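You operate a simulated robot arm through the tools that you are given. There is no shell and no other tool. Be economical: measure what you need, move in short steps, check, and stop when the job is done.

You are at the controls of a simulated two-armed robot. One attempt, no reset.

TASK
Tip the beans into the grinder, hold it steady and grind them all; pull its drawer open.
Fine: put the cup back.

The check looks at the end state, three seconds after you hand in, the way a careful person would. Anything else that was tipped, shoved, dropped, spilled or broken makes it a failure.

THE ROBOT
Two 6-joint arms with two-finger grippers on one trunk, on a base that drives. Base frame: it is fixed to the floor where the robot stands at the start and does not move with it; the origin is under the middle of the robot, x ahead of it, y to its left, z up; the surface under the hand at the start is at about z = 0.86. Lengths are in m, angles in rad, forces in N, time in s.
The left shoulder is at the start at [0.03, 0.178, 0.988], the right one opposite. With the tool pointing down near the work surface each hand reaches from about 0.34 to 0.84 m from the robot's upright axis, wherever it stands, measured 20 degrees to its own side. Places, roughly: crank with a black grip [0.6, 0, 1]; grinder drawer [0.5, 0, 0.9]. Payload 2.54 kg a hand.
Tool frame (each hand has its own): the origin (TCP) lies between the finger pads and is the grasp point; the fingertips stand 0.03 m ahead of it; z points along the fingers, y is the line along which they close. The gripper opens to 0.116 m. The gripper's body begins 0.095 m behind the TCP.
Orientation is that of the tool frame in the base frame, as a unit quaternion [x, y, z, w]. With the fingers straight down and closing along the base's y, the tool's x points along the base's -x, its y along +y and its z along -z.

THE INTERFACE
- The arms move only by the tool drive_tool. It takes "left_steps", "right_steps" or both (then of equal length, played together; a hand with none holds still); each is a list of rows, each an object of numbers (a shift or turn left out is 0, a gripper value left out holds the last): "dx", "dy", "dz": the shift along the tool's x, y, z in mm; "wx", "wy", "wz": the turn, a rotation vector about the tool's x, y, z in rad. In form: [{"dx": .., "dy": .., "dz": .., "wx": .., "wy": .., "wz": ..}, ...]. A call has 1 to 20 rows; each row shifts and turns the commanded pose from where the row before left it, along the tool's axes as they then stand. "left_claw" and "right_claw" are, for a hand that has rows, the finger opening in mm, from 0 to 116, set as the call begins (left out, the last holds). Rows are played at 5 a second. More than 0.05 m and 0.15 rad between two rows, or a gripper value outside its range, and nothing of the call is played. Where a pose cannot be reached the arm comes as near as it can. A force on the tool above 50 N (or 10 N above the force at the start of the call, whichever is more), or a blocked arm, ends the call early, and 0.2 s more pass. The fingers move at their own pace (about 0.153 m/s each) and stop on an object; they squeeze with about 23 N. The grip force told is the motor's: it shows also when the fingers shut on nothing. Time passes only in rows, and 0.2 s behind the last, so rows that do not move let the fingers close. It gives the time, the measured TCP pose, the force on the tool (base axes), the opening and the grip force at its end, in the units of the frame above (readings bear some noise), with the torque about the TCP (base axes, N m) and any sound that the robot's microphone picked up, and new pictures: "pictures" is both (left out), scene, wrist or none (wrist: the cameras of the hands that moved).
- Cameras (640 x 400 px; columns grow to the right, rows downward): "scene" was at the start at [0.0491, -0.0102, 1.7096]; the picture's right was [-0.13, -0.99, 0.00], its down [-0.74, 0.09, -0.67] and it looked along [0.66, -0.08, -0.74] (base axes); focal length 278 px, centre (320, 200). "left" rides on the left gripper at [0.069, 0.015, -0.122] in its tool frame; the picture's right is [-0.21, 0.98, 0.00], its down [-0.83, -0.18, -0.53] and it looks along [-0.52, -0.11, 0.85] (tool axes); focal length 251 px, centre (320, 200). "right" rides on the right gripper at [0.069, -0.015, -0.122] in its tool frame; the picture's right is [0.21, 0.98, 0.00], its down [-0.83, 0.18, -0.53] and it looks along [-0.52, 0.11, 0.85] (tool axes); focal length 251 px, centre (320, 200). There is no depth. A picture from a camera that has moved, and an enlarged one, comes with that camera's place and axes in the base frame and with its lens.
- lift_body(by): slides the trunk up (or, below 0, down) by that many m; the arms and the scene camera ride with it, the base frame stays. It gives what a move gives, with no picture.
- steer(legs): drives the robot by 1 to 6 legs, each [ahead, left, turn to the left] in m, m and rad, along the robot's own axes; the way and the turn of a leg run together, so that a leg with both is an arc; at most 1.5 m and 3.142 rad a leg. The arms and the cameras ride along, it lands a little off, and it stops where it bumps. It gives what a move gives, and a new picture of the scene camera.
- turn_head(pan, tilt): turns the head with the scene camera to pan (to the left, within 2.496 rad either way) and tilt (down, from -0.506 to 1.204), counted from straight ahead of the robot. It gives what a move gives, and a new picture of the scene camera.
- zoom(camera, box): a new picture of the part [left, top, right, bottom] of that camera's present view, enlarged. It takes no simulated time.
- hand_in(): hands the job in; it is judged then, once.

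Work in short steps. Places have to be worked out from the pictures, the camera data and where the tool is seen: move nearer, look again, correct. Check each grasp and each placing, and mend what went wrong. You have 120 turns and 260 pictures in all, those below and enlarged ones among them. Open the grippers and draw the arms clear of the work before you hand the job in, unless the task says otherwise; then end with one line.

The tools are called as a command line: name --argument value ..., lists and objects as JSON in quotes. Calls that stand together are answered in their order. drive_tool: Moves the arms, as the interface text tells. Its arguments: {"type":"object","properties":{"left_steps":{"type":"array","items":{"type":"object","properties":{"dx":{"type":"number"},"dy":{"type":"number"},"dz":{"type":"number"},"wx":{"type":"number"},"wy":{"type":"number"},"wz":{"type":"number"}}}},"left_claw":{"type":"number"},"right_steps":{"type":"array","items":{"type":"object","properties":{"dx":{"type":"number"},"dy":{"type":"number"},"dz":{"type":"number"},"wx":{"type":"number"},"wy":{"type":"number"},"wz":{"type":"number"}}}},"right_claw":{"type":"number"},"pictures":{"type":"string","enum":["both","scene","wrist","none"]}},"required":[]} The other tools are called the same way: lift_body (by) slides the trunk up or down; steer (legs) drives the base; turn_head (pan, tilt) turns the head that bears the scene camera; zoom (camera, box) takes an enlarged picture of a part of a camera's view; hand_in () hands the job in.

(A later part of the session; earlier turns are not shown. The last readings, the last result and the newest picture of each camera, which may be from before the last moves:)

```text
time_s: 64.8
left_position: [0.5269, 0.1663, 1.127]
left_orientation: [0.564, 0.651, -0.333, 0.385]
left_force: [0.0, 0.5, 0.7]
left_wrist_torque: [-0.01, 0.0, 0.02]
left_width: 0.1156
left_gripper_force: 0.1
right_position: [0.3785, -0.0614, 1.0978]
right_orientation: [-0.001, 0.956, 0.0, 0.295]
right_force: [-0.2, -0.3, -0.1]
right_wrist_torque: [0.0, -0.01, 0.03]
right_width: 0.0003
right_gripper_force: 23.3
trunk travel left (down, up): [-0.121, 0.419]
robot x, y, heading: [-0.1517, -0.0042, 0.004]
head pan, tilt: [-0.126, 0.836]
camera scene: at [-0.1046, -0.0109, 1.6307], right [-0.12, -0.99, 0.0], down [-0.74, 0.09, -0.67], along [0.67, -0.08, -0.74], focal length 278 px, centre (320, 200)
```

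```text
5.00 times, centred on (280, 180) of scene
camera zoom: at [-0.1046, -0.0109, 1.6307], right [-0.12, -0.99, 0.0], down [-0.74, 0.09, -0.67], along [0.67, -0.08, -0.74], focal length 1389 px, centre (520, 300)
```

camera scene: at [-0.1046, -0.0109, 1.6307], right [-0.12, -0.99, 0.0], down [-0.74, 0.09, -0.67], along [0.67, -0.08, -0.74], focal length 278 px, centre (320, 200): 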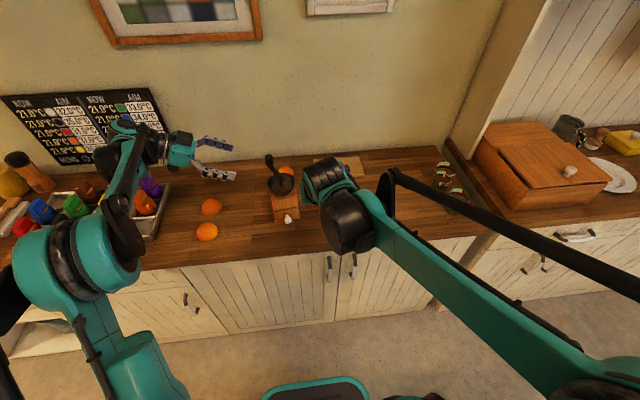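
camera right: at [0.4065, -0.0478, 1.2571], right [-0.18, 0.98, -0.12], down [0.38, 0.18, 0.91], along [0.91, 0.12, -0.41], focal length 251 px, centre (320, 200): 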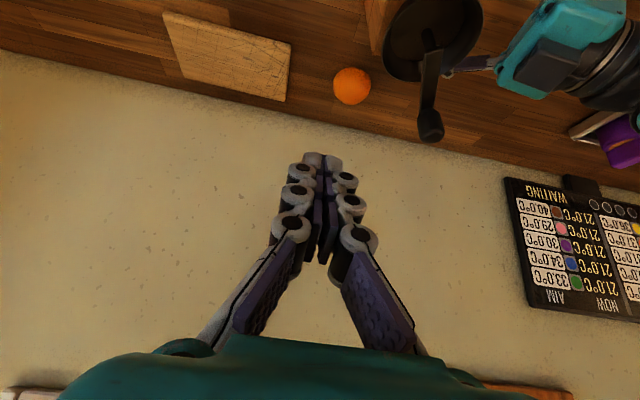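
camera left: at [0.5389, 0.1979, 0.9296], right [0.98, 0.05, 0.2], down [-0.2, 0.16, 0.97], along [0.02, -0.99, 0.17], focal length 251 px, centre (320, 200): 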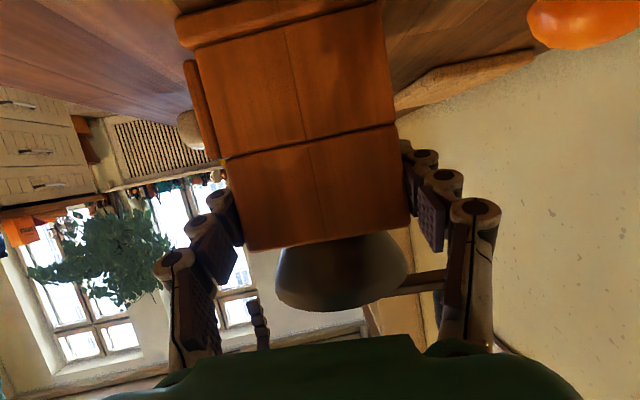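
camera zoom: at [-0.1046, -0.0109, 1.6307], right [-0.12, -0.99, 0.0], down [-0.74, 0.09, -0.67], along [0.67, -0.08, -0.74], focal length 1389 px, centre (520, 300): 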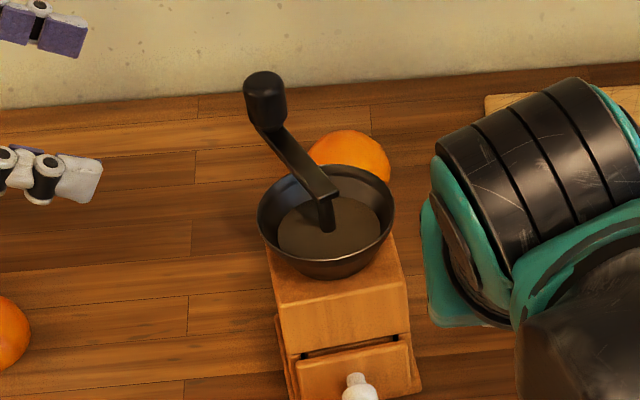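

The grinder is flat again and free. I estimate the axis at about [0.553,0.037] and the knob at about [0.603,0.067]. I straighten the right hand to vertical, and will then drive 0.1 m closer.

drive_tool --right_steps '[{"dx": -17, "dz": -25}, {"dx": -17, "dz": -25}, {"wy": 0.15}, {"wy": 0.15}, {"wy": 0.15}, {"wy": 0.149}, {}]' --pictures "none"

steer --legs '[[0.1, 0, 0]]'

zoom --camera "scene" --box '[220, 170, 340, 270]'

```text
time_s: 66.4
left_position: [0.5274, 0.1655, 1.1278]
left_orientation: [0.564, 0.65, -0.333, 0.385]
left_force: [-0.8, -0.7, 0.1]
left_wrist_torque: [0.01, -0.05, 0.0]
left_width: 0.1159
left_gripper_force: 0.1
right_position: [0.3789, -0.0615, 1.157]
right_orientation: [-0.002, 1.0, 0.0, -0.001]
right_force: [-0.1, -0.2, -0.5]
right_wrist_torque: [0.02, -0.01, 0.0]
right_width: 0.0002
right_gripper_force: 23.4
trunk travel left (down, up): [-0.121, 0.419]
robot x, y, heading: [-0.1534, -0.0021, 0.007]
head pan, tilt: [-0.126, 0.836]
```

```text
time_s: 67.5
left_position: [0.628, 0.1656, 1.1261]
left_orientation: [0.563, 0.651, -0.333, 0.385]
left_force: [0.8, -0.1, -0.4]
left_wrist_torque: [-0.03, -0.01, -0.08]
left_width: 0.116
left_gripper_force: 0.1
right_position: [0.4805, -0.0624, 1.1562]
right_orientation: [-0.001, 1.0, 0.001, -0.001]
right_force: [0.4, 0.3, -0.5]
right_wrist_torque: [-0.02, 0.05, -0.01]
right_width: 0.0002
right_gripper_force: 22.7
trunk travel left (down, up): [-0.121, 0.419]
robot x, y, heading: [-0.0535, -0.0028, 0.006]
head pan, tilt: [-0.126, 0.836]
camera scene: at [-0.0032, -0.01, 1.6305], right [-0.12, -0.99, 0.0], down [-0.74, 0.09, -0.67], along [0.66, -0.08, -0.74], focal length 278 px, centre (320, 200)
```

scene: 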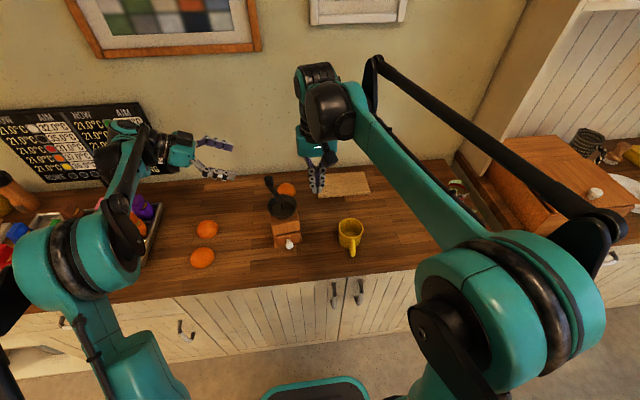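

```text
4.00 times, centred on (280, 220) of scene
camera zoom: at [-0.0032, -0.01, 1.6305], right [-0.12, -0.99, 0.0], down [-0.74, 0.09, -0.67], along [0.66, -0.08, -0.74], focal length 1111 px, centre (480, 120)
```

zoom: 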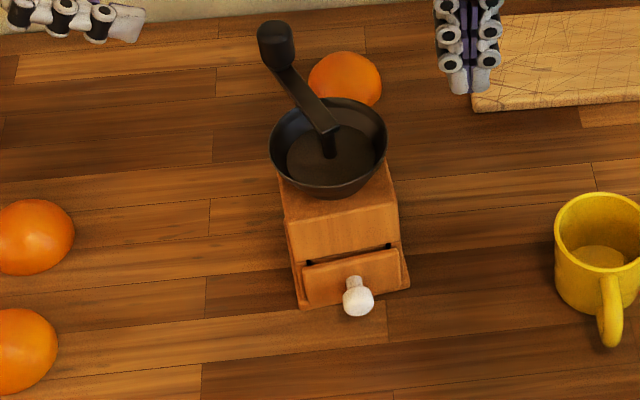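

Now I re-establish the left grip: tilt back to 22° and move to the pre-grasp.

drive_tool --left_steps '[{"wy": -0.06}, {"wy": -0.06}, {"dx": 31, "dy": -21.6, "dz": 6.8}, {"dx": 31, "dy": -21.6, "dz": 6.8}, {"dx": 31, "dy": -21.6, "dz": 6.8}, {"dx": 31, "dy": -21.6, "dz": 6.8}, {}]' --pictures "wrist"

```text
time_s: 69.2
left_position: [0.5365, 0.1741, 1.0029]
left_orientation: [0.543, 0.626, -0.366, 0.423]
left_force: [0.7, -0.8, 0.3]
left_wrist_torque: [0.0, 0.0, 0.0]
left_width: 0.1159
left_gripper_force: 0.1
right_position: [0.478, -0.0626, 1.1571]
right_orientation: [-0.001, 1.0, 0.0, -0.001]
right_force: [-0.1, -0.8, -0.6]
right_wrist_torque: [-0.02, 0.0, -0.01]
right_width: 0.0001
right_gripper_force: 23.5
trunk travel left (down, up): [-0.121, 0.419]
robot x, y, heading: [-0.0533, 0.0007, 0.004]
head pan, tilt: [-0.126, 0.836]
camera left: at [0.5323, 0.3135, 0.9843], right [0.98, 0.06, 0.2], down [-0.21, 0.16, 0.97], along [0.02, -0.99, 0.17], focal length 251 px, centre (320, 200)
```

left: 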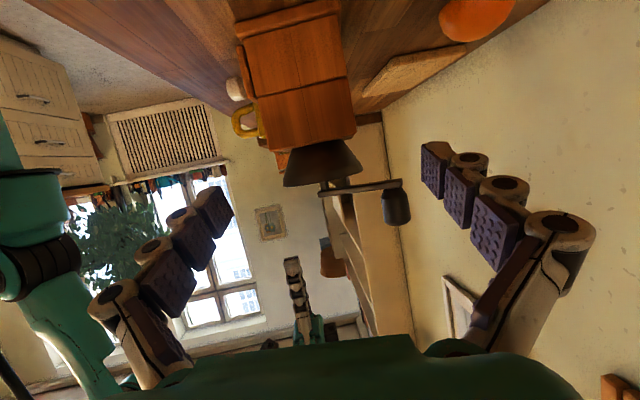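

Aligned, so I advance in and down to the upper panel.

drive_tool --left_steps '[{"dx": -9.5, "dy": -3.4, "dz": 43.6}, {"dx": -9.5, "dy": -3.4, "dz": 43.6}, {"dx": 13.3, "dy": -1.1, "dz": 23.2}, {"dx": 13.3, "dy": -1.1, "dz": 23.2}, {}]' --pictures "wrist"

zoom --camera "scene" --box '[220, 170, 340, 270]'

```text
time_s: 70.3
left_position: [0.5458, 0.0524, 0.9469]
left_orientation: [0.543, 0.626, -0.367, 0.423]
left_force: [-0.2, 0.5, 0.3]
left_wrist_torque: [-0.05, 0.01, -0.03]
left_width: 0.116
left_gripper_force: 0.0
right_position: [0.4779, -0.0631, 1.1575]
right_orientation: [-0.001, 1.0, 0.001, -0.001]
right_force: [0.0, -0.8, -0.2]
right_wrist_torque: [-0.03, -0.01, -0.03]
right_width: 0.0002
right_gripper_force: 23.2
trunk travel left (down, up): [-0.121, 0.419]
robot x, y, heading: [-0.0561, 0.0028, 0.01]
head pan, tilt: [-0.126, 0.836]
camera left: at [0.5411, 0.1921, 0.9272], right [0.98, 0.06, 0.2], down [-0.21, 0.16, 0.97], along [0.03, -0.99, 0.17], focal length 251 px, centre (320, 200)
```

left: 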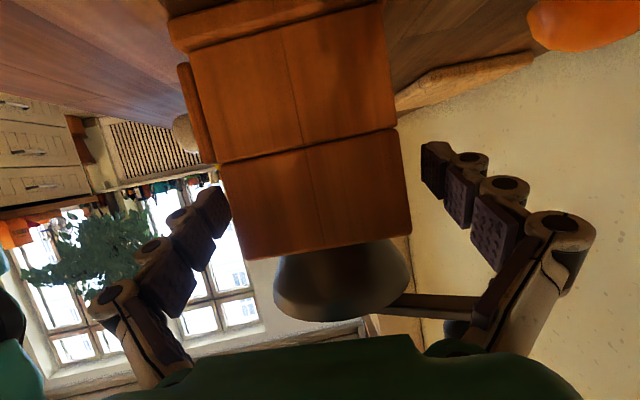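

```text
4.00 times, centred on (280, 220) of scene
camera zoom: at [-0.0054, -0.0098, 1.6306], right [-0.12, -0.99, 0.0], down [-0.74, 0.09, -0.67], along [0.67, -0.08, -0.74], focal length 1111 px, centre (480, 120)
```

zoom: 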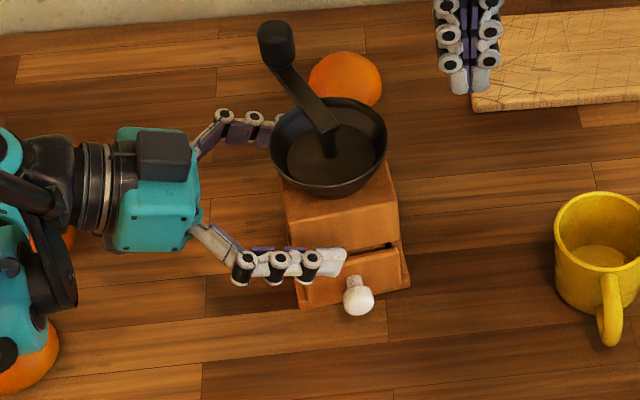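

I shift 4 mm forward-side to centre, then close the left gripper.

drive_tool --left_steps '[{"dy": -4, "dx": -2}, {}]' --pictures "none"

drive_tool --left_claw 55 --left_steps '[{}, {}, {}, {}]' --pictures "none"

drive_tool --left_steps '[{"dx": 2.8, "dz": 1.1}, {}]' --pictures "wrist"

```text
time_s: 71.0
left_position: [0.5418, 0.0522, 0.9485]
left_orientation: [0.543, 0.626, -0.367, 0.423]
left_force: [-0.5, 0.7, 0.5]
left_wrist_torque: [-0.02, -0.02, -0.03]
left_width: 0.1159
left_gripper_force: 0.1
right_position: [0.4791, -0.0623, 1.1567]
right_orientation: [-0.001, 1.0, 0.0, -0.001]
right_force: [0.0, -0.3, -0.2]
right_wrist_torque: [0.03, 0.02, -0.01]
right_width: 0.0
right_gripper_force: 23.0
trunk travel left (down, up): [-0.121, 0.419]
robot x, y, heading: [-0.0521, 0.0024, -0.002]
head pan, tilt: [-0.126, 0.836]
```

```text
time_s: 72.0
left_position: [0.5418, 0.0515, 0.9482]
left_orientation: [0.543, 0.626, -0.366, 0.423]
left_force: [6.1, 2.9, 10.8]
left_wrist_torque: [-0.19, -0.57, 0.1]
left_width: 0.0837
left_gripper_force: 23.1
right_position: [0.4781, -0.0615, 1.1576]
right_orientation: [-0.001, 1.0, 0.0, -0.001]
right_force: [-0.6, 0.2, -0.4]
right_wrist_torque: [-0.02, 0.02, 0.03]
right_width: 0.0
right_gripper_force: 22.9
trunk travel left (down, up): [-0.121, 0.419]
robot x, y, heading: [-0.0535, 0.0019, 0.004]
head pan, tilt: [-0.126, 0.836]
```

```text
time_s: 72.5
left_position: [0.5412, 0.0516, 0.9459]
left_orientation: [0.543, 0.626, -0.367, 0.424]
left_force: [5.4, 3.1, 17.7]
left_wrist_torque: [-0.36, -0.35, 0.02]
left_width: 0.0839
left_gripper_force: 22.7
right_position: [0.4774, -0.0617, 1.1582]
right_orientation: [-0.001, 1.0, 0.0, -0.001]
right_force: [0.4, 0.4, -0.8]
right_wrist_torque: [0.0, -0.04, 0.0]
right_width: 0.0
right_gripper_force: 23.4
trunk travel left (down, up): [-0.121, 0.419]
robot x, y, heading: [-0.0559, -0.002, 0.008]
head pan, tilt: [-0.126, 0.836]
camera left: at [0.5367, 0.1913, 0.9264], right [0.98, 0.06, 0.2], down [-0.21, 0.16, 0.97], along [0.03, -0.99, 0.17], focal length 251 px, centre (320, 200)
```

left: 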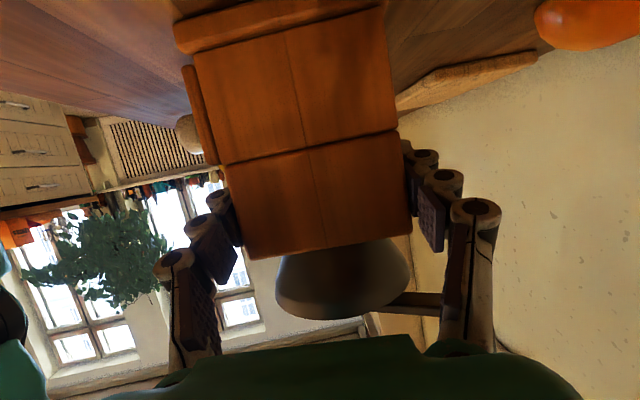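

The grinder is held and preloaded ~18 N downward. I move the right hand over the crank axis and test how far it can yaw, clockwise from above.

drive_tool --right_steps '[{"dx": -23.8, "dy": 32.9, "dz": -4}, {"dx": -23.8, "dy": 32.9, "dz": -4}, {"dx": -23.8, "dy": 32.9, "dz": -4}, {"wz": 0.15}, {"wz": 0.15}, {"wz": 0.15}, {"wz": 0.15}, {"wz": 0.15}, {"wz": 0.15}, {"wz": 0.15}, {"wz": 0.15}, {"wz": 0.15}, {"wz": 0.15}, {"wz": 0.15}, {"wz": 0.15}, {"wz": 0.15}, {"wz": 0.15}, {"wz": 0.15}, {"wz": 0.15}, {"wz": 0.15}]' --pictures "none"

drive_tool --right_steps '[{"wz": 0.15}, {"wz": 0.15}, {"wz": 0.15}, {"wz": 0.15}, {"wz": 0.15}, {"wz": 0.15}, {"wz": 0.15}, {"wz": 0.15}, {"wz": 0.15}, {"wz": 0.15}, {"wz": 0.15}, {"wz": 0.15}, {"wz": 0.15}, {"wz": 0.15}, {"wz": 0.15}, {"wz": 0.15}, {"wz": 0.15}]' --pictures "none"

```text
time_s: 76.8
left_position: [0.5417, 0.0514, 0.9446]
left_orientation: [0.542, 0.626, -0.366, 0.424]
left_force: [-2.4, 0.0, -0.9]
left_wrist_torque: [0.08, -0.12, -0.05]
left_width: 0.0837
left_gripper_force: 23.3
right_position: [0.5496, 0.0382, 1.1689]
right_orientation: [0.956, 0.292, -0.001, 0.0]
right_force: [-0.6, -0.6, 0.0]
right_wrist_torque: [-0.01, -0.03, 0.01]
right_width: 0.0
right_gripper_force: 22.8
trunk travel left (down, up): [-0.121, 0.419]
robot x, y, heading: [-0.055, -0.0001, 0.008]
head pan, tilt: [-0.126, 0.836]
```

```text
time_s: 80.3
left_position: [0.5432, 0.0511, 0.9431]
left_orientation: [0.543, 0.626, -0.367, 0.423]
left_force: [4.9, -2.0, 7.1]
left_wrist_torque: [-0.14, -0.18, 0.06]
left_width: 0.0836
left_gripper_force: 22.9
right_position: [0.5551, 0.0208, 1.1678]
right_orientation: [0.974, 0.228, -0.001, -0.003]
right_force: [-0.2, 0.6, -0.2]
right_wrist_torque: [-0.03, -0.03, -0.03]
right_width: 0.0
right_gripper_force: 22.5
right hand out of reach, approached as far as the arm can: row 2, 3, 4, 5, 6, 7, 8, 9, 10, 11, 12, 13, 14, 15, 16, 17
trunk travel left (down, up): [-0.121, 0.419]
robot x, y, heading: [-0.0532, 0.0002, 0.0]
head pan, tilt: [-0.126, 0.836]
```

The yaw range is limited, so full caging isn't efficient. Instead I'll use the closed fingers vertically as a peg, with this better hold. I set the yaw to -90° (hand narrow toward the left arm) and hover behind the knob.

drive_tool --right_steps '[{"wz": -0.139}, {"wz": -0.139}, {"wz": -0.139}, {"wz": -0.139}, {"wz": -0.139}, {"wz": -0.139}, {"wz": -0.139}, {"wz": -0.139}, {}]' --pictures "none"

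zoom --camera "right" --box '[160, 0, 480, 200]'

zoom --camera "scene" --box '[200, 130, 360, 250]'

```text
time_s: 82.3
left_position: [0.5423, 0.0497, 0.9453]
left_orientation: [0.543, 0.626, -0.367, 0.422]
left_force: [6.0, -1.9, 6.9]
left_wrist_torque: [-0.18, -0.19, 0.1]
left_width: 0.0838
left_gripper_force: 23.0
right_position: [0.5557, 0.0214, 1.1694]
right_orientation: [0.706, 0.709, 0.0, -0.003]
right_force: [-0.1, -0.2, 0.5]
right_wrist_torque: [-0.01, 0.0, -0.04]
right_width: 0.0
right_gripper_force: 23.1
trunk travel left (down, up): [-0.121, 0.419]
robot x, y, heading: [-0.0547, 0.0008, 0.002]
head pan, tilt: [-0.126, 0.836]
```

```text
2.00 times, centred on (320, 100) of right
camera zoom: at [0.5394, 0.0883, 1.2913], right [0.98, 0.22, 0.0], down [0.19, -0.83, 0.53], along [0.11, -0.52, -0.85], focal length 503 px, centre (320, 400)
```

zoom: 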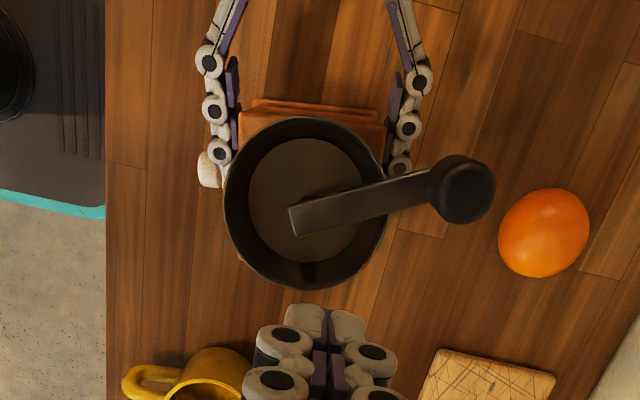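

```text
3.33 times, centred on (280, 190) of scene
camera zoom: at [-0.0051, -0.0102, 1.6306], right [-0.12, -0.99, 0.0], down [-0.74, 0.09, -0.67], along [0.67, -0.08, -0.74], focal length 926 px, centre (453, 233)
```

zoom: 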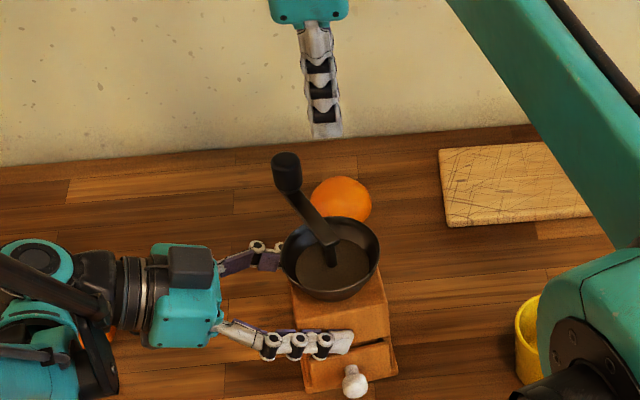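

This gives a great top view. I estimate the crank axis at about [0.544,0.033], the knob at about [0.6025,0.067] and radius ≈0.066. I move the peg behind the knob at about [0.576,0.093] and descend.

drive_tool --right_steps '[{"dx": 35.8, "dy": 10.2}, {"dx": 35.8, "dy": 10.2}, {"dz": 34.5}, {"dz": 34.5}, {"dz": 34.5}, {}]' --pictures "wrist"

```text
time_s: 83.8
left_position: [0.5418, 0.0516, 0.9446]
left_orientation: [0.543, 0.626, -0.367, 0.423]
left_force: [-2.4, -1.5, 1.0]
left_wrist_torque: [-0.41, 0.01, -0.19]
left_width: 0.0838
left_gripper_force: 22.7
right_position: [0.5781, 0.0957, 1.0641]
right_orientation: [0.706, 0.708, 0.001, -0.002]
right_force: [0.4, -0.4, -0.2]
right_wrist_torque: [0.01, 0.0, -0.02]
right_width: 0.0
right_gripper_force: 22.5
trunk travel left (down, up): [-0.121, 0.419]
robot x, y, heading: [-0.0588, -0.0034, 0.003]
head pan, tilt: [-0.126, 0.836]
camera right: at [0.562, 0.163, 1.187], right [0.98, 0.22, 0.0], down [0.18, -0.83, 0.53], along [0.11, -0.52, -0.85], focal length 251 px, centre (320, 200)
```

right: 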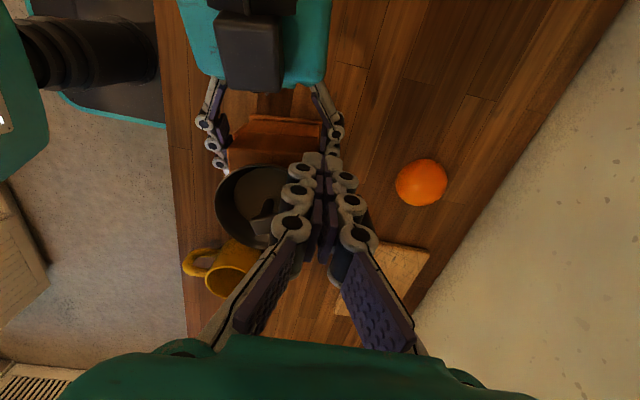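

The peg is in place. I push clockwise 120° along the fitted circle, with a slight downward preload by the left hand, and watch the forces.

drive_tool --right_steps '[{"dx": -3.8, "dy": 0}, {"dx": -10.8, "dy": 14.1}, {"dx": -14.1, "dy": 10.8}, {"dx": -16.4, "dy": 6.8}, {"dx": -17.6, "dy": 2.3}, {"dx": -17.6, "dy": -2.3}, {"dx": -16.4, "dy": -6.8}, {"dx": -14.1, "dy": -10.8}, {"dx": -10.8, "dy": -14.1}]' --left_steps '[{"dx": 1, "dz": 0.4}, {"dx": 1, "dz": 0.4}, {"dx": 1, "dz": 0.4}, {}, {}, {}, {}, {}, {}]' --pictures "wrist"

```text
time_s: 85.8
left_position: [0.5411, 0.0502, 0.9424]
left_orientation: [0.543, 0.625, -0.368, 0.423]
left_force: [6.8, -26.2, 21.1]
left_wrist_torque: [-0.28, 0.2, 0.51]
left_width: 0.0838
left_gripper_force: 22.7
right_position: [0.5726, -0.0284, 1.0651]
right_orientation: [0.706, 0.708, 0.001, -0.003]
right_force: [-2.8, 19.8, -5.2]
right_wrist_torque: [0.5, -0.01, -0.24]
right_width: 0.0
right_gripper_force: 22.7
trunk travel left (down, up): [-0.121, 0.419]
robot x, y, heading: [-0.0562, -0.0006, 0.005]
head pan, tilt: [-0.126, 0.836]
camera right: at [0.5573, 0.0389, 1.1874], right [0.98, 0.22, 0.0], down [0.19, -0.83, 0.53], along [0.11, -0.51, -0.85], focal length 251 px, centre (320, 200)
camera left: at [0.5367, 0.1902, 0.9229], right [0.98, 0.06, 0.2], down [-0.21, 0.16, 0.96], along [0.02, -0.98, 0.17], focal length 251 px, centre (320, 200)
```

right: 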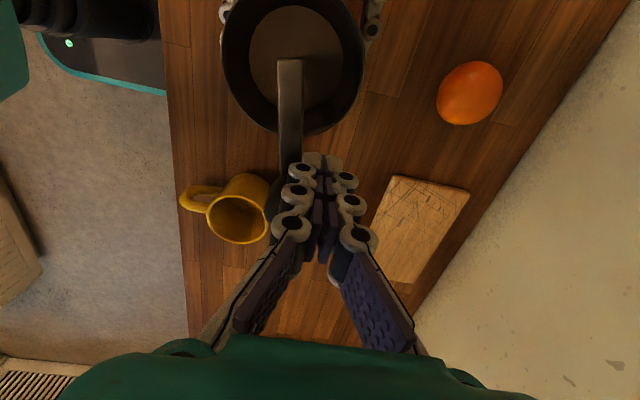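
left: 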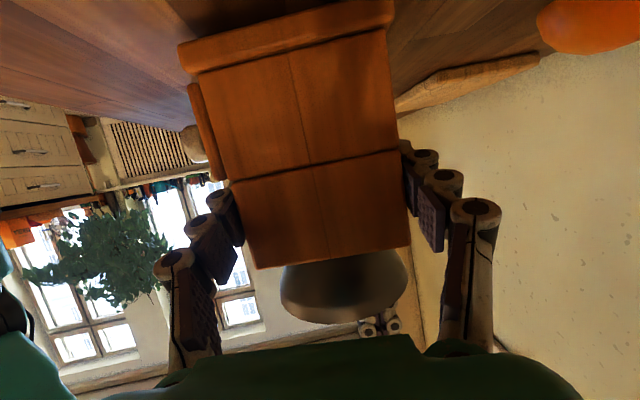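

Hold is now firm (no slip at 26 N), but the peg was again inside the circle. The true axis is nearer [0.543,0.025], with knob radius ≈0.068. I step the peg out to the knob's +x side and continue with the corrected circle.

drive_tool --right_steps '[{"dx": 4, "dy": 8}, {"dx": -14, "dy": 2}, {"dx": -7, "dy": -4}, {"dx": 0.5, "dy": -16.6}, {"dx": -1.5, "dy": -18.4}, {"dx": 2.4, "dy": -18.4}, {"dx": 7.1, "dy": -17.1}]' --pictures "wrist"

```text
time_s: 87.3
left_position: [0.5428, 0.0532, 0.941]
left_orientation: [0.543, 0.627, -0.366, 0.422]
left_force: [-1.7, 0.9, -8.9]
left_wrist_torque: [0.2, -0.31, -0.2]
left_width: 0.084
left_gripper_force: 23.5
right_position: [0.5097, -0.0352, 1.065]
right_orientation: [0.706, 0.708, 0.0, -0.004]
right_force: [2.4, -0.2, 0.0]
right_wrist_torque: [0.0, -0.03, 0.01]
right_width: 0.0001
right_gripper_force: 23.4
trunk travel left (down, up): [-0.121, 0.419]
robot x, y, heading: [-0.0528, 0.0012, 0.006]
head pan, tilt: [-0.126, 0.836]
camera right: at [0.4939, 0.0306, 1.1872], right [0.98, 0.22, 0.0], down [0.18, -0.83, 0.53], along [0.11, -0.52, -0.85], focal length 251 px, centre (320, 200)
```

right: 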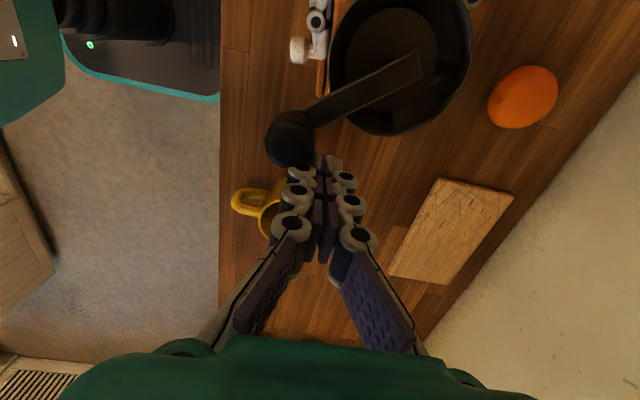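

Smooth now, with low force. I continue the circle another 120°.

drive_tool --right_steps '[{"dx": 11.3, "dy": -14.7}, {"dx": 14.7, "dy": -11.3}, {"dx": 17.1, "dy": -7.1}, {"dx": 18.4, "dy": -2.4}, {"dx": 18.4, "dy": 2.4}, {"dx": 17.1, "dy": 7.1}, {"dx": 14.7, "dy": 11.3}, {"dx": 11.3, "dy": 14.7}]' --pictures "wrist"

```text
time_s: 89.2
left_position: [0.5418, 0.0531, 0.9414]
left_orientation: [0.542, 0.626, -0.367, 0.424]
left_force: [1.7, 17.9, 11.7]
left_wrist_torque: [-0.1, -0.29, -0.11]
left_width: 0.0839
left_gripper_force: 22.7
right_position: [0.5104, 0.0857, 1.0666]
right_orientation: [0.707, 0.707, 0.0, -0.002]
right_force: [1.6, -11.9, -4.2]
right_wrist_torque: [-0.33, -0.02, -0.17]
right_width: 0.0001
right_gripper_force: 23.0
trunk travel left (down, up): [-0.121, 0.419]
robot x, y, heading: [-0.0545, -0.0012, 0.007]
head pan, tilt: [-0.126, 0.836]
camera right: at [0.4951, 0.1531, 1.189], right [0.98, 0.22, 0.0], down [0.18, -0.83, 0.53], along [0.11, -0.52, -0.85], focal length 251 px, centre (320, 200)
```

right: 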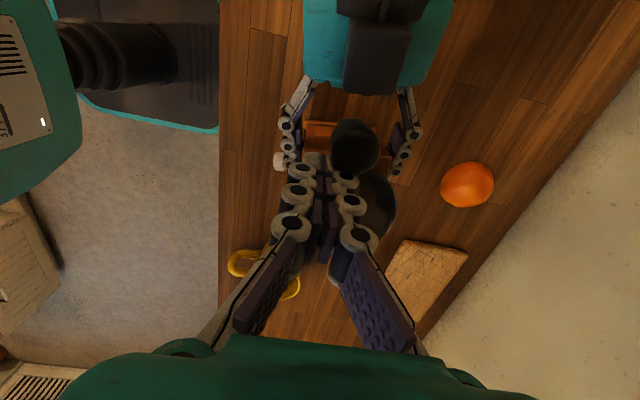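

The knob looks further left than expected. I check whether the body slipped.

zoom --camera "left" --box '[0, 0, 640, 400]'

zoom --camera "scene" --box '[200, 150, 360, 270]'

```text
1.00 times, centred on (320, 200) of left (not enlarged: the box is as wide or as high as the picture)
camera zoom: at [0.537, 0.1932, 0.9229], right [0.98, 0.06, 0.2], down [-0.21, 0.16, 0.96], along [0.03, -0.99, 0.17], focal length 251 px, centre (320, 200)
```

zoom: 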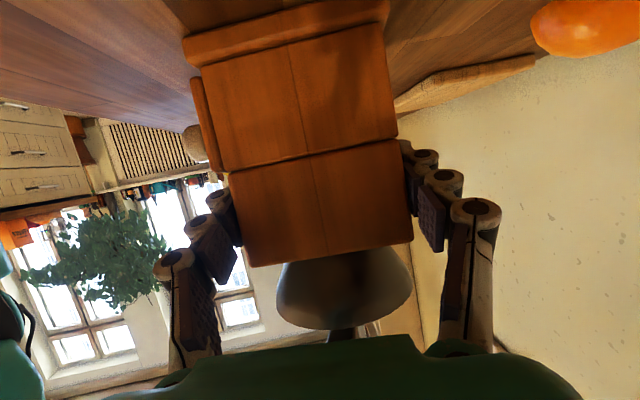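

```text
3.33 times, centred on (280, 210) of scene
camera zoom: at [-0.0057, -0.0093, 1.6308], right [-0.12, -0.99, 0.0], down [-0.74, 0.09, -0.67], along [0.67, -0.08, -0.74], focal length 926 px, centre (453, 167)
```

zoom: 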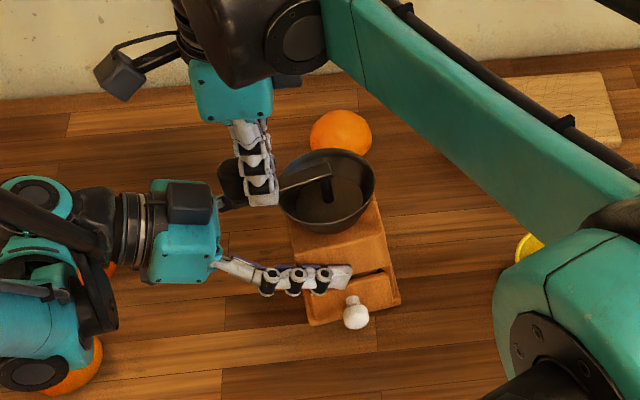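

The residual force is radial: the knob's radius is larger than I used (≈0.072). I re-seat the peg on the -x side and follow a 0.077 m circle about [0.544,0.029].

drive_tool --right_steps '[{"dx": -6, "dy": -8}, {"dx": 0, "dy": -12}, {"dx": 14, "dy": -1}, {"dx": 8, "dy": 18}, {"dx": 6, "dy": 19.5}, {"dx": 1.2, "dy": 13.4}, {"dx": -2.6, "dy": 20}, {"dx": -7.7, "dy": 18.5}]' --pictures "wrist"

zoom --camera "right" --box '[160, 40, 480, 240]'

```text
time_s: 91.0
left_position: [0.5426, 0.0534, 0.941]
left_orientation: [0.544, 0.625, -0.368, 0.423]
left_force: [2.5, -3.2, -1.2]
left_wrist_torque: [0.14, -0.03, -0.16]
left_width: 0.0838
left_gripper_force: 23.7
right_position: [0.5772, 0.0982, 1.0651]
right_orientation: [0.706, 0.708, 0.001, -0.003]
right_force: [-2.1, -0.2, 0.1]
right_wrist_torque: [0.03, 0.01, -0.04]
right_width: 0.0
right_gripper_force: 23.1
trunk travel left (down, up): [-0.121, 0.419]
robot x, y, heading: [-0.0515, 0.0002, 0.006]
head pan, tilt: [-0.126, 0.836]
camera right: at [0.5619, 0.1638, 1.1874], right [0.98, 0.22, 0.0], down [0.18, -0.83, 0.53], along [0.11, -0.52, -0.85], focal length 251 px, centre (320, 200)
```

right: 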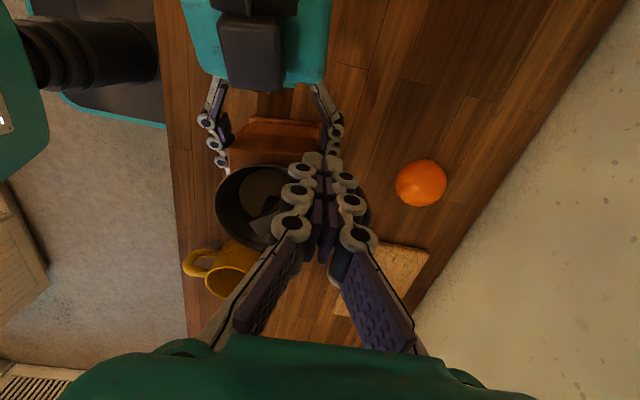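

```text
2.00 times, centred on (320, 140) of right
camera zoom: at [0.5619, 0.1638, 1.1874], right [0.98, 0.22, 0.0], down [0.18, -0.83, 0.53], along [0.11, -0.52, -0.85], focal length 503 px, centre (320, 320)
```

zoom: 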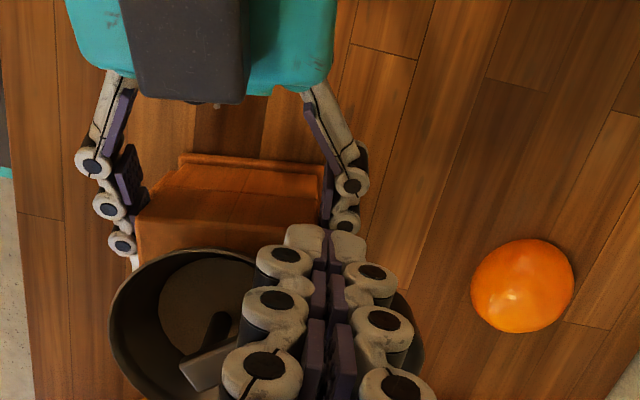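

Force is only ~2 N, so this radius is right. I continue half a turn on the same circle.

drive_tool --right_steps '[{"dx": -2.3, "dy": 5.5}, {"dx": -12.3, "dy": 15.9}, {"dx": -15.9, "dy": 12.3}, {"dx": -18.6, "dy": 7.7}, {"dx": -19.9, "dy": 2.6}, {"dx": -19.9, "dy": -2.6}, {"dx": -18.6, "dy": -7.7}, {"dx": -15.9, "dy": -12.3}, {"dx": -12.3, "dy": -15.9}, {"dx": -7.7, "dy": -18.6}, {"dx": -2.6, "dy": -19.9}]' --pictures "wrist"

```text
time_s: 93.3
left_position: [0.5424, 0.0529, 0.9411]
left_orientation: [0.543, 0.627, -0.366, 0.423]
left_force: [-1.8, 0.3, -10.3]
left_wrist_torque: [0.22, -0.22, -0.16]
left_width: 0.0838
left_gripper_force: 22.9
right_position: [0.5458, -0.0464, 1.0649]
right_orientation: [0.707, 0.708, 0.001, -0.003]
right_force: [1.8, -0.1, 0.5]
right_wrist_torque: [0.0, -0.03, -0.07]
right_width: 0.0
right_gripper_force: 23.6
trunk travel left (down, up): [-0.121, 0.419]
robot x, y, heading: [-0.0536, 0.0, 0.002]
head pan, tilt: [-0.126, 0.836]
camera right: at [0.5297, 0.0202, 1.1869], right [0.98, 0.22, 0.0], down [0.18, -0.83, 0.53], along [0.11, -0.52, -0.85], focal length 251 px, centre (320, 200)
```

right: 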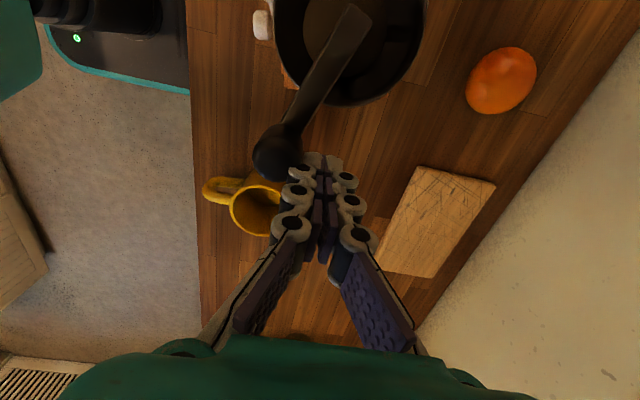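

Smooth with minimal load. I continue through the left side.

drive_tool --right_steps '[{"dx": 2.6, "dy": -20.9}, {"dx": 7.7, "dy": -19.6}, {"dx": 12.3, "dy": -16.9}, {"dx": 15.9, "dy": -12.3}, {"dx": 18.6, "dy": -7.7}, {"dx": 19.9, "dy": -2.6}, {"dx": 20.9, "dy": 2.6}, {"dx": 19.6, "dy": 7.7}, {"dx": 16.9, "dy": 12.3}, {"dx": 12.3, "dy": 15.9}]' --pictures "wrist"

```text
time_s: 95.5
left_position: [0.5425, 0.0519, 0.9405]
left_orientation: [0.544, 0.625, -0.367, 0.422]
left_force: [2.2, 3.4, -3.5]
left_wrist_torque: [0.27, -0.21, -0.04]
left_width: 0.0835
left_gripper_force: 23.2
right_position: [0.5023, 0.0986, 1.064]
right_orientation: [0.707, 0.707, 0.0, -0.003]
right_force: [-1.6, -0.6, 0.0]
right_wrist_torque: [-0.05, -0.04, 0.0]
right_width: 0.0
right_gripper_force: 22.9
trunk travel left (down, up): [-0.121, 0.419]
robot x, y, heading: [-0.0559, -0.0018, 0.005]
head pan, tilt: [-0.126, 0.836]
camera right: at [0.4874, 0.1653, 1.1862], right [0.98, 0.22, 0.0], down [0.18, -0.83, 0.53], along [0.11, -0.52, -0.85], focal length 251 px, centre (320, 200)
```

right: 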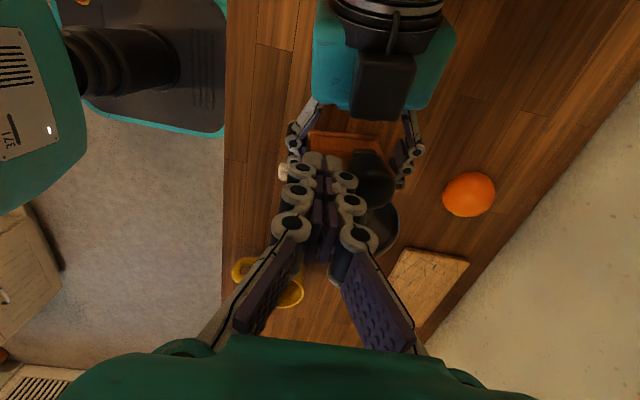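

Working well. I run the next 220° in 20° rows and look at the hopper.

drive_tool --right_steps '[{"dx": 6, "dy": 27}, {"dx": -2, "dy": 26.7}, {"dx": -9.1, "dy": 25.1}, {"dx": -17.2, "dy": 20.5}, {"dx": -23.2, "dy": 13.4}, {"dx": -26.3, "dy": 4.6}, {"dx": -26.3, "dy": -4.6}, {"dx": -23.2, "dy": -13.4}, {"dx": -17.2, "dy": -20.5}, {"dx": -9.1, "dy": -25.1}, {"dx": 0, "dy": -26.7}, {"dx": 9.1, "dy": -25.1}]' --pictures "none"

zoom --camera "right" --box '[240, 0, 480, 150]'

```text
time_s: 98.2
left_position: [0.5411, 0.0525, 0.9409]
left_orientation: [0.542, 0.626, -0.367, 0.424]
left_force: [-0.7, 1.5, -7.8]
left_wrist_torque: [0.1, -0.04, -0.08]
left_width: 0.0838
left_gripper_force: 23.4
right_position: [0.5064, -0.0404, 1.0655]
right_orientation: [0.707, 0.708, 0.0, -0.004]
right_force: [-0.3, -0.7, 0.2]
right_wrist_torque: [0.01, -0.03, 0.07]
right_width: 0.0
right_gripper_force: 23.1
trunk travel left (down, up): [-0.121, 0.419]
robot x, y, heading: [-0.0548, -0.0009, 0.004]
head pan, tilt: [-0.126, 0.836]
```

```text
2.67 times, centred on (360, 75) of right
camera zoom: at [0.4902, 0.0274, 1.1874], right [0.98, 0.22, 0.0], down [0.18, -0.83, 0.53], along [0.11, -0.52, -0.85], focal length 670 px, centre (213, 533)
```

zoom: 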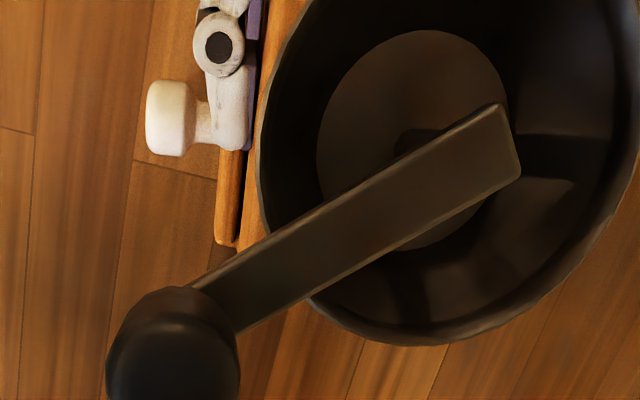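

The bean level is clearly falling: the disc has shrunk to about half the rim width. Now a full turn in one call.

drive_tool --right_steps '[{"dx": 17.2, "dy": -21}, {"dx": 24, "dy": -14}, {"dx": 27, "dy": -4.6}, {"dx": 27, "dy": 4.6}, {"dx": 23.2, "dy": 13.4}, {"dx": 17.2, "dy": 20.5}, {"dx": 9.1, "dy": 25.1}, {"dx": 0, "dy": 27}, {"dx": -10, "dy": 25.5}, {"dx": -18, "dy": 20.5}, {"dx": -24, "dy": 13.4}, {"dx": -26.3, "dy": 4.6}, {"dx": -26.3, "dy": -4.6}, {"dx": -23.2, "dy": -13.4}, {"dx": -17.2, "dy": -20.5}, {"dx": -9.1, "dy": -25.1}, {"dx": 0, "dy": -26.7}, {"dx": 9.1, "dy": -25.1}]' --pictures "none"

zoom --camera "right" --box '[240, 0, 480, 150]'

```text
time_s: 102.0
left_position: [0.5425, 0.0531, 0.9409]
left_orientation: [0.543, 0.626, -0.367, 0.423]
left_force: [-2.0, 4.1, -4.3]
left_wrist_torque: [-0.31, -0.28, -0.13]
left_width: 0.0838
left_gripper_force: 22.8
right_position: [0.5064, -0.0378, 1.065]
right_orientation: [0.707, 0.707, 0.0, -0.004]
right_force: [-0.6, -0.9, 0.8]
right_wrist_torque: [-0.02, -0.01, -0.01]
right_width: 0.0
right_gripper_force: 23.1
trunk travel left (down, up): [-0.121, 0.419]
robot x, y, heading: [-0.0525, 0.0036, 0.007]
head pan, tilt: [-0.126, 0.836]
```

```text
2.67 times, centred on (360, 75) of right
camera zoom: at [0.4902, 0.0288, 1.1877], right [0.98, 0.22, 0.0], down [0.18, -0.83, 0.53], along [0.11, -0.52, -0.85], focal length 670 px, centre (213, 533)
```

zoom: 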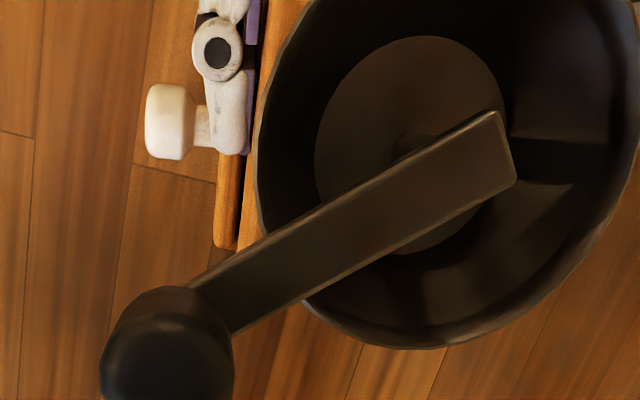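

The crank made a full turn while the disc size stayed the same, so this may be the bare hopper floor. I do one more full turn, then look closely to confirm.

drive_tool --right_steps '[{"dx": 17.2, "dy": -21}, {"dx": 24, "dy": -14}, {"dx": 27, "dy": -4.6}, {"dx": 27, "dy": 4.6}, {"dx": 23.2, "dy": 13.4}, {"dx": 17.2, "dy": 20.5}, {"dx": 9.1, "dy": 25.1}, {"dx": -1, "dy": 27}, {"dx": -11, "dy": 25.5}, {"dx": -19, "dy": 20.5}, {"dx": -24, "dy": 13.4}, {"dx": -26.3, "dy": 4.6}, {"dx": -26.3, "dy": -4.6}, {"dx": -23.2, "dy": -13.4}, {"dx": -17.2, "dy": -20.5}, {"dx": -9.1, "dy": -25.1}, {"dx": 0, "dy": -26.7}, {"dx": 9.1, "dy": -25.1}]' --pictures "none"

zoom --camera "right" --box '[280, 0, 440, 100]'

zoom --camera "scene" --box '[250, 180, 330, 240]'

```text
time_s: 105.8
left_position: [0.5415, 0.0532, 0.9406]
left_orientation: [0.542, 0.627, -0.366, 0.424]
left_force: [-3.4, 3.9, 0.0]
left_wrist_torque: [0.5, -0.13, 0.09]
left_width: 0.0836
left_gripper_force: 22.9
right_position: [0.5045, -0.0422, 1.0689]
right_orientation: [0.706, 0.708, 0.0, -0.004]
right_force: [0.0, -2.6, 0.9]
right_wrist_torque: [0.01, 0.02, 0.0]
right_width: 0.0001
right_gripper_force: 22.5
trunk travel left (down, up): [-0.121, 0.419]
robot x, y, heading: [-0.0532, 0.0038, 0.001]
head pan, tilt: [-0.126, 0.836]
```

```text
4.00 times, centred on (360, 50) of right
camera zoom: at [0.489, 0.0252, 1.1904], right [0.98, 0.22, 0.0], down [0.19, -0.83, 0.53], along [0.11, -0.52, -0.85], focal length 1006 px, centre (160, 800)
```

zoom: 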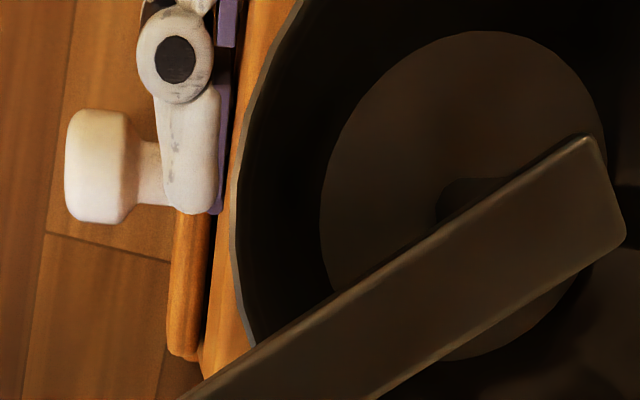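

```text
6.67 times, centred on (290, 210) of scene
camera zoom: at [-0.0053, -0.0096, 1.6306], right [-0.12, -0.99, 0.0], down [-0.74, 0.09, -0.67], along [0.67, -0.08, -0.74], focal length 1852 px, centre (520, 133)
```

zoom: 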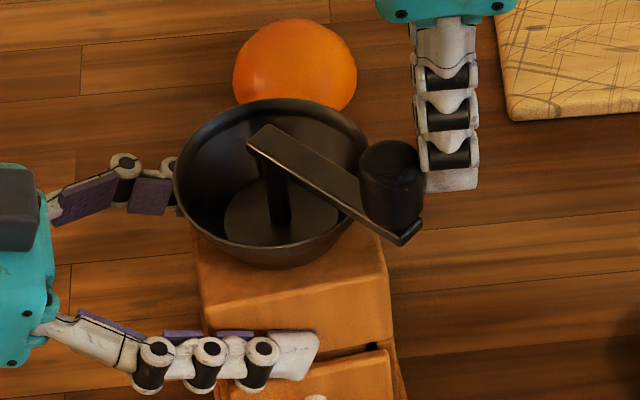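

The floor disc now matches the empty hopper at the start (ratio ≈0.59), so it looks empty. For safety I do two more turns.

drive_tool --right_steps '[{"dx": 18.2, "dy": -20}, {"dx": 25, "dy": -13}, {"dx": 28, "dy": -4.6}, {"dx": 27, "dy": 4.6}, {"dx": 23.2, "dy": 13.4}, {"dx": 17.2, "dy": 20.5}, {"dx": 9.1, "dy": 25.1}, {"dx": 0, "dy": 27}, {"dx": -10, "dy": 25.5}, {"dx": -18, "dy": 20.5}, {"dx": -24, "dy": 13.4}, {"dx": -26.3, "dy": 4.6}, {"dx": -26.3, "dy": -4.6}, {"dx": -23.2, "dy": -13.4}, {"dx": -17.2, "dy": -20.5}, {"dx": -9.1, "dy": -25.1}, {"dx": 0, "dy": -26.7}, {"dx": 9.1, "dy": -25.1}]' --pictures "none"

drive_tool --right_steps '[{"dx": 17.2, "dy": -21}, {"dx": 24, "dy": -14}, {"dx": 27, "dy": -4.6}, {"dx": 27, "dy": 4.6}, {"dx": 23.2, "dy": 13.4}, {"dx": 17.2, "dy": 20.5}, {"dx": 9.1, "dy": 25.1}, {"dx": 0, "dy": 27}, {"dx": -10, "dy": 25.5}, {"dx": -18, "dy": 20.5}, {"dx": -24, "dy": 13.4}, {"dx": -26.3, "dy": 4.6}, {"dx": -26.3, "dy": -4.6}, {"dx": -23.2, "dy": -13.4}, {"dx": -17.2, "dy": -20.5}, {"dx": -9.1, "dy": -25.1}, {"dx": 0, "dy": -26.7}, {"dx": 9.1, "dy": -25.1}]' --pictures "none"

zoom --camera "scene" --box '[250, 180, 330, 240]'

```text
time_s: 108.4
left_position: [0.5404, 0.0484, 0.9459]
left_orientation: [0.542, 0.621, -0.373, 0.426]
left_force: [-5.8, -3.2, 11.5]
left_wrist_torque: [-1.11, 0.39, -0.67]
left_width: 0.0856
left_gripper_force: 23.5
right_position: [0.6196, 0.033, 1.0665]
right_orientation: [0.704, 0.71, 0.004, -0.006]
right_force: [0.3, 0.8, -0.8]
right_wrist_torque: [-0.01, 0.01, -0.03]
right_width: 0.0
right_gripper_force: 22.9
trunk travel left (down, up): [-0.121, 0.419]
robot x, y, heading: [-0.0536, -0.0006, 0.004]
head pan, tilt: [-0.126, 0.836]
stopped in row 13 (left hand): the force on the tool passed its limit at 64 N (the readings are from after the stop); the commanded pose is now the measured one
```

```text
time_s: 111.8
left_position: [0.5369, 0.0466, 0.9435]
left_orientation: [0.547, 0.62, -0.373, 0.421]
left_force: [-13.7, -1.5, 2.4]
left_wrist_torque: [-0.34, 0.25, -0.82]
left_width: 0.0939
left_gripper_force: 22.9
right_position: [0.6108, 0.0139, 1.0465]
right_orientation: [0.706, 0.708, 0.007, -0.001]
right_force: [12.9, 3.7, 13.1]
right_wrist_torque: [-0.15, 0.37, 0.08]
right_width: 0.0
right_gripper_force: 22.8
right hand out of reach, approached as far as the arm can: row 7, 8, 9, 10, 11
trunk travel left (down, up): [-0.121, 0.419]
robot x, y, heading: [-0.0516, 0.0025, 0.006]
head pan, tilt: [-0.126, 0.836]
stopped in row 17 (right hand): the force on the tool passed its limit at 79 N (the readings are from after the stop); the commanded pose is now the measured one
```

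```text
6.67 times, centred on (290, 210) of scene
camera zoom: at [-0.0051, -0.0093, 1.6306], right [-0.12, -0.99, 0.0], down [-0.74, 0.09, -0.67], along [0.67, -0.08, -0.74], focal length 1852 px, centre (520, 133)
```

zoom: 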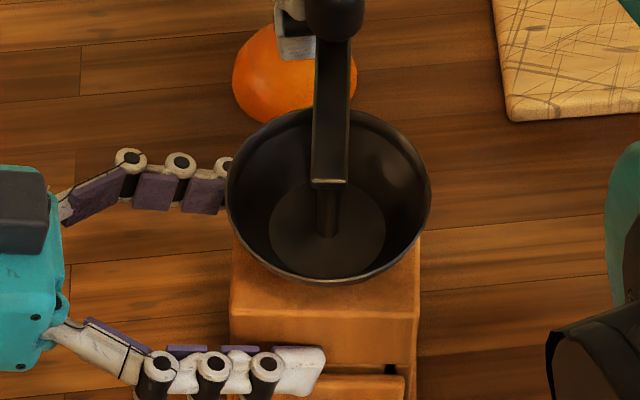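

A mistake: the first call stopped early and the second then ran from the wrong spot. I lift the right hand straight up and take stock.

drive_tool --right_steps '[{"dz": -10, "dy": 3}, {"dz": -30}, {"dz": -40}, {"dz": -40}, {"dx": -45}, {"dx": -45}]'

zoom --camera "scene" --box '[220, 170, 360, 270]'

zoom --camera "left" --box '[0, 0, 640, 400]'

```text
time_s: 113.2
left_position: [0.5381, 0.0471, 0.9432]
left_orientation: [0.546, 0.621, -0.372, 0.421]
left_force: [0.8, -1.7, -5.7]
left_wrist_torque: [-0.37, 0.08, 0.17]
left_width: 0.0855
left_gripper_force: 23.4
right_position: [0.612, -0.078, 1.1674]
right_orientation: [0.705, 0.709, 0.005, -0.003]
right_force: [-0.6, -0.2, 0.6]
right_wrist_torque: [-0.03, 0.01, 0.0]
right_width: 0.0002
right_gripper_force: 22.9
trunk travel left (down, up): [-0.121, 0.419]
robot x, y, heading: [-0.0543, -0.0006, 0.006]
head pan, tilt: [-0.126, 0.836]
camera scene: at [-0.0044, -0.0109, 1.6306], right [-0.12, -0.99, 0.0], down [-0.74, 0.09, -0.67], along [0.66, -0.08, -0.74], focal length 278 px, centre (320, 200)
camera right: at [0.5945, -0.0122, 1.2889], right [0.98, 0.22, 0.01], down [0.18, -0.83, 0.52], along [0.12, -0.51, -0.85], focal length 251 px, centre (320, 200)
```

scene: 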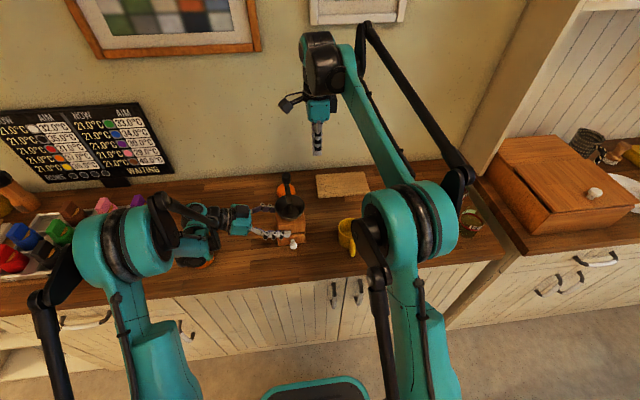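
right: 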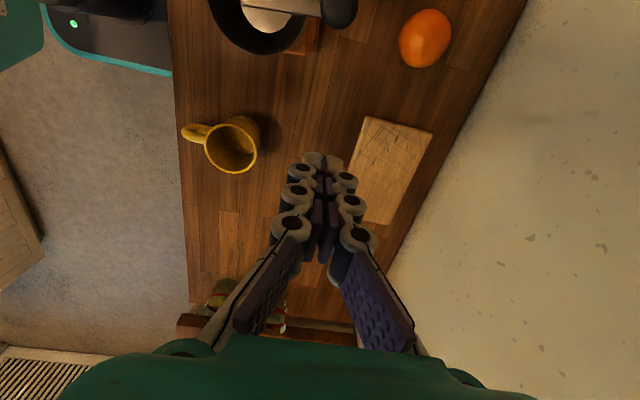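

```text
4.00 times, centred on (290, 220) of scene
camera zoom: at [-0.0044, -0.0109, 1.6306], right [-0.12, -0.99, 0.0], down [-0.74, 0.09, -0.67], along [0.66, -0.08, -0.74], focal length 1111 px, centre (440, 120)
```

zoom: 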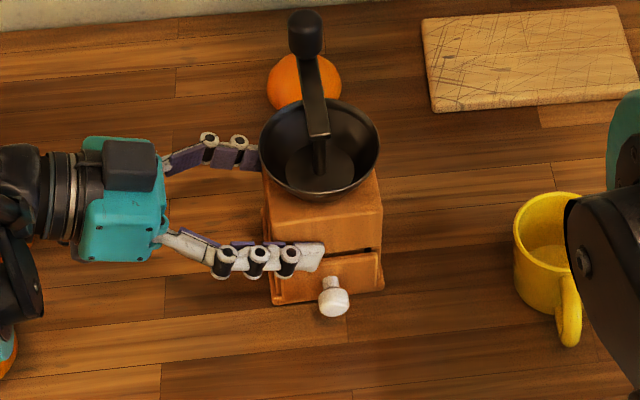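

```text
1.00 times, centred on (320, 200) of left (not enlarged: the box is as wide or as high as the picture)
camera zoom: at [0.536, 0.1869, 0.9228], right [0.98, 0.05, 0.2], down [-0.2, 0.17, 0.96], along [0.01, -0.98, 0.17], focal length 251 px, centre (320, 200)
```

zoom: 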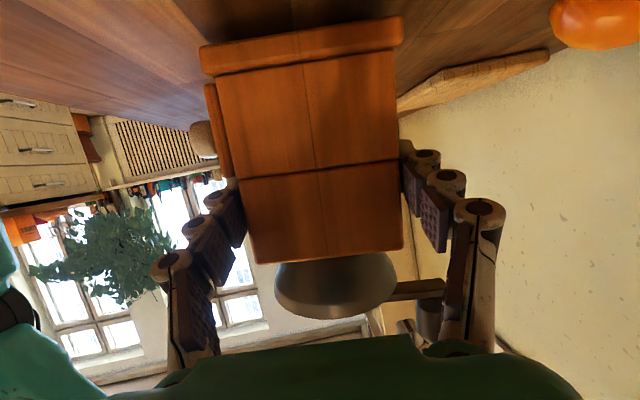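

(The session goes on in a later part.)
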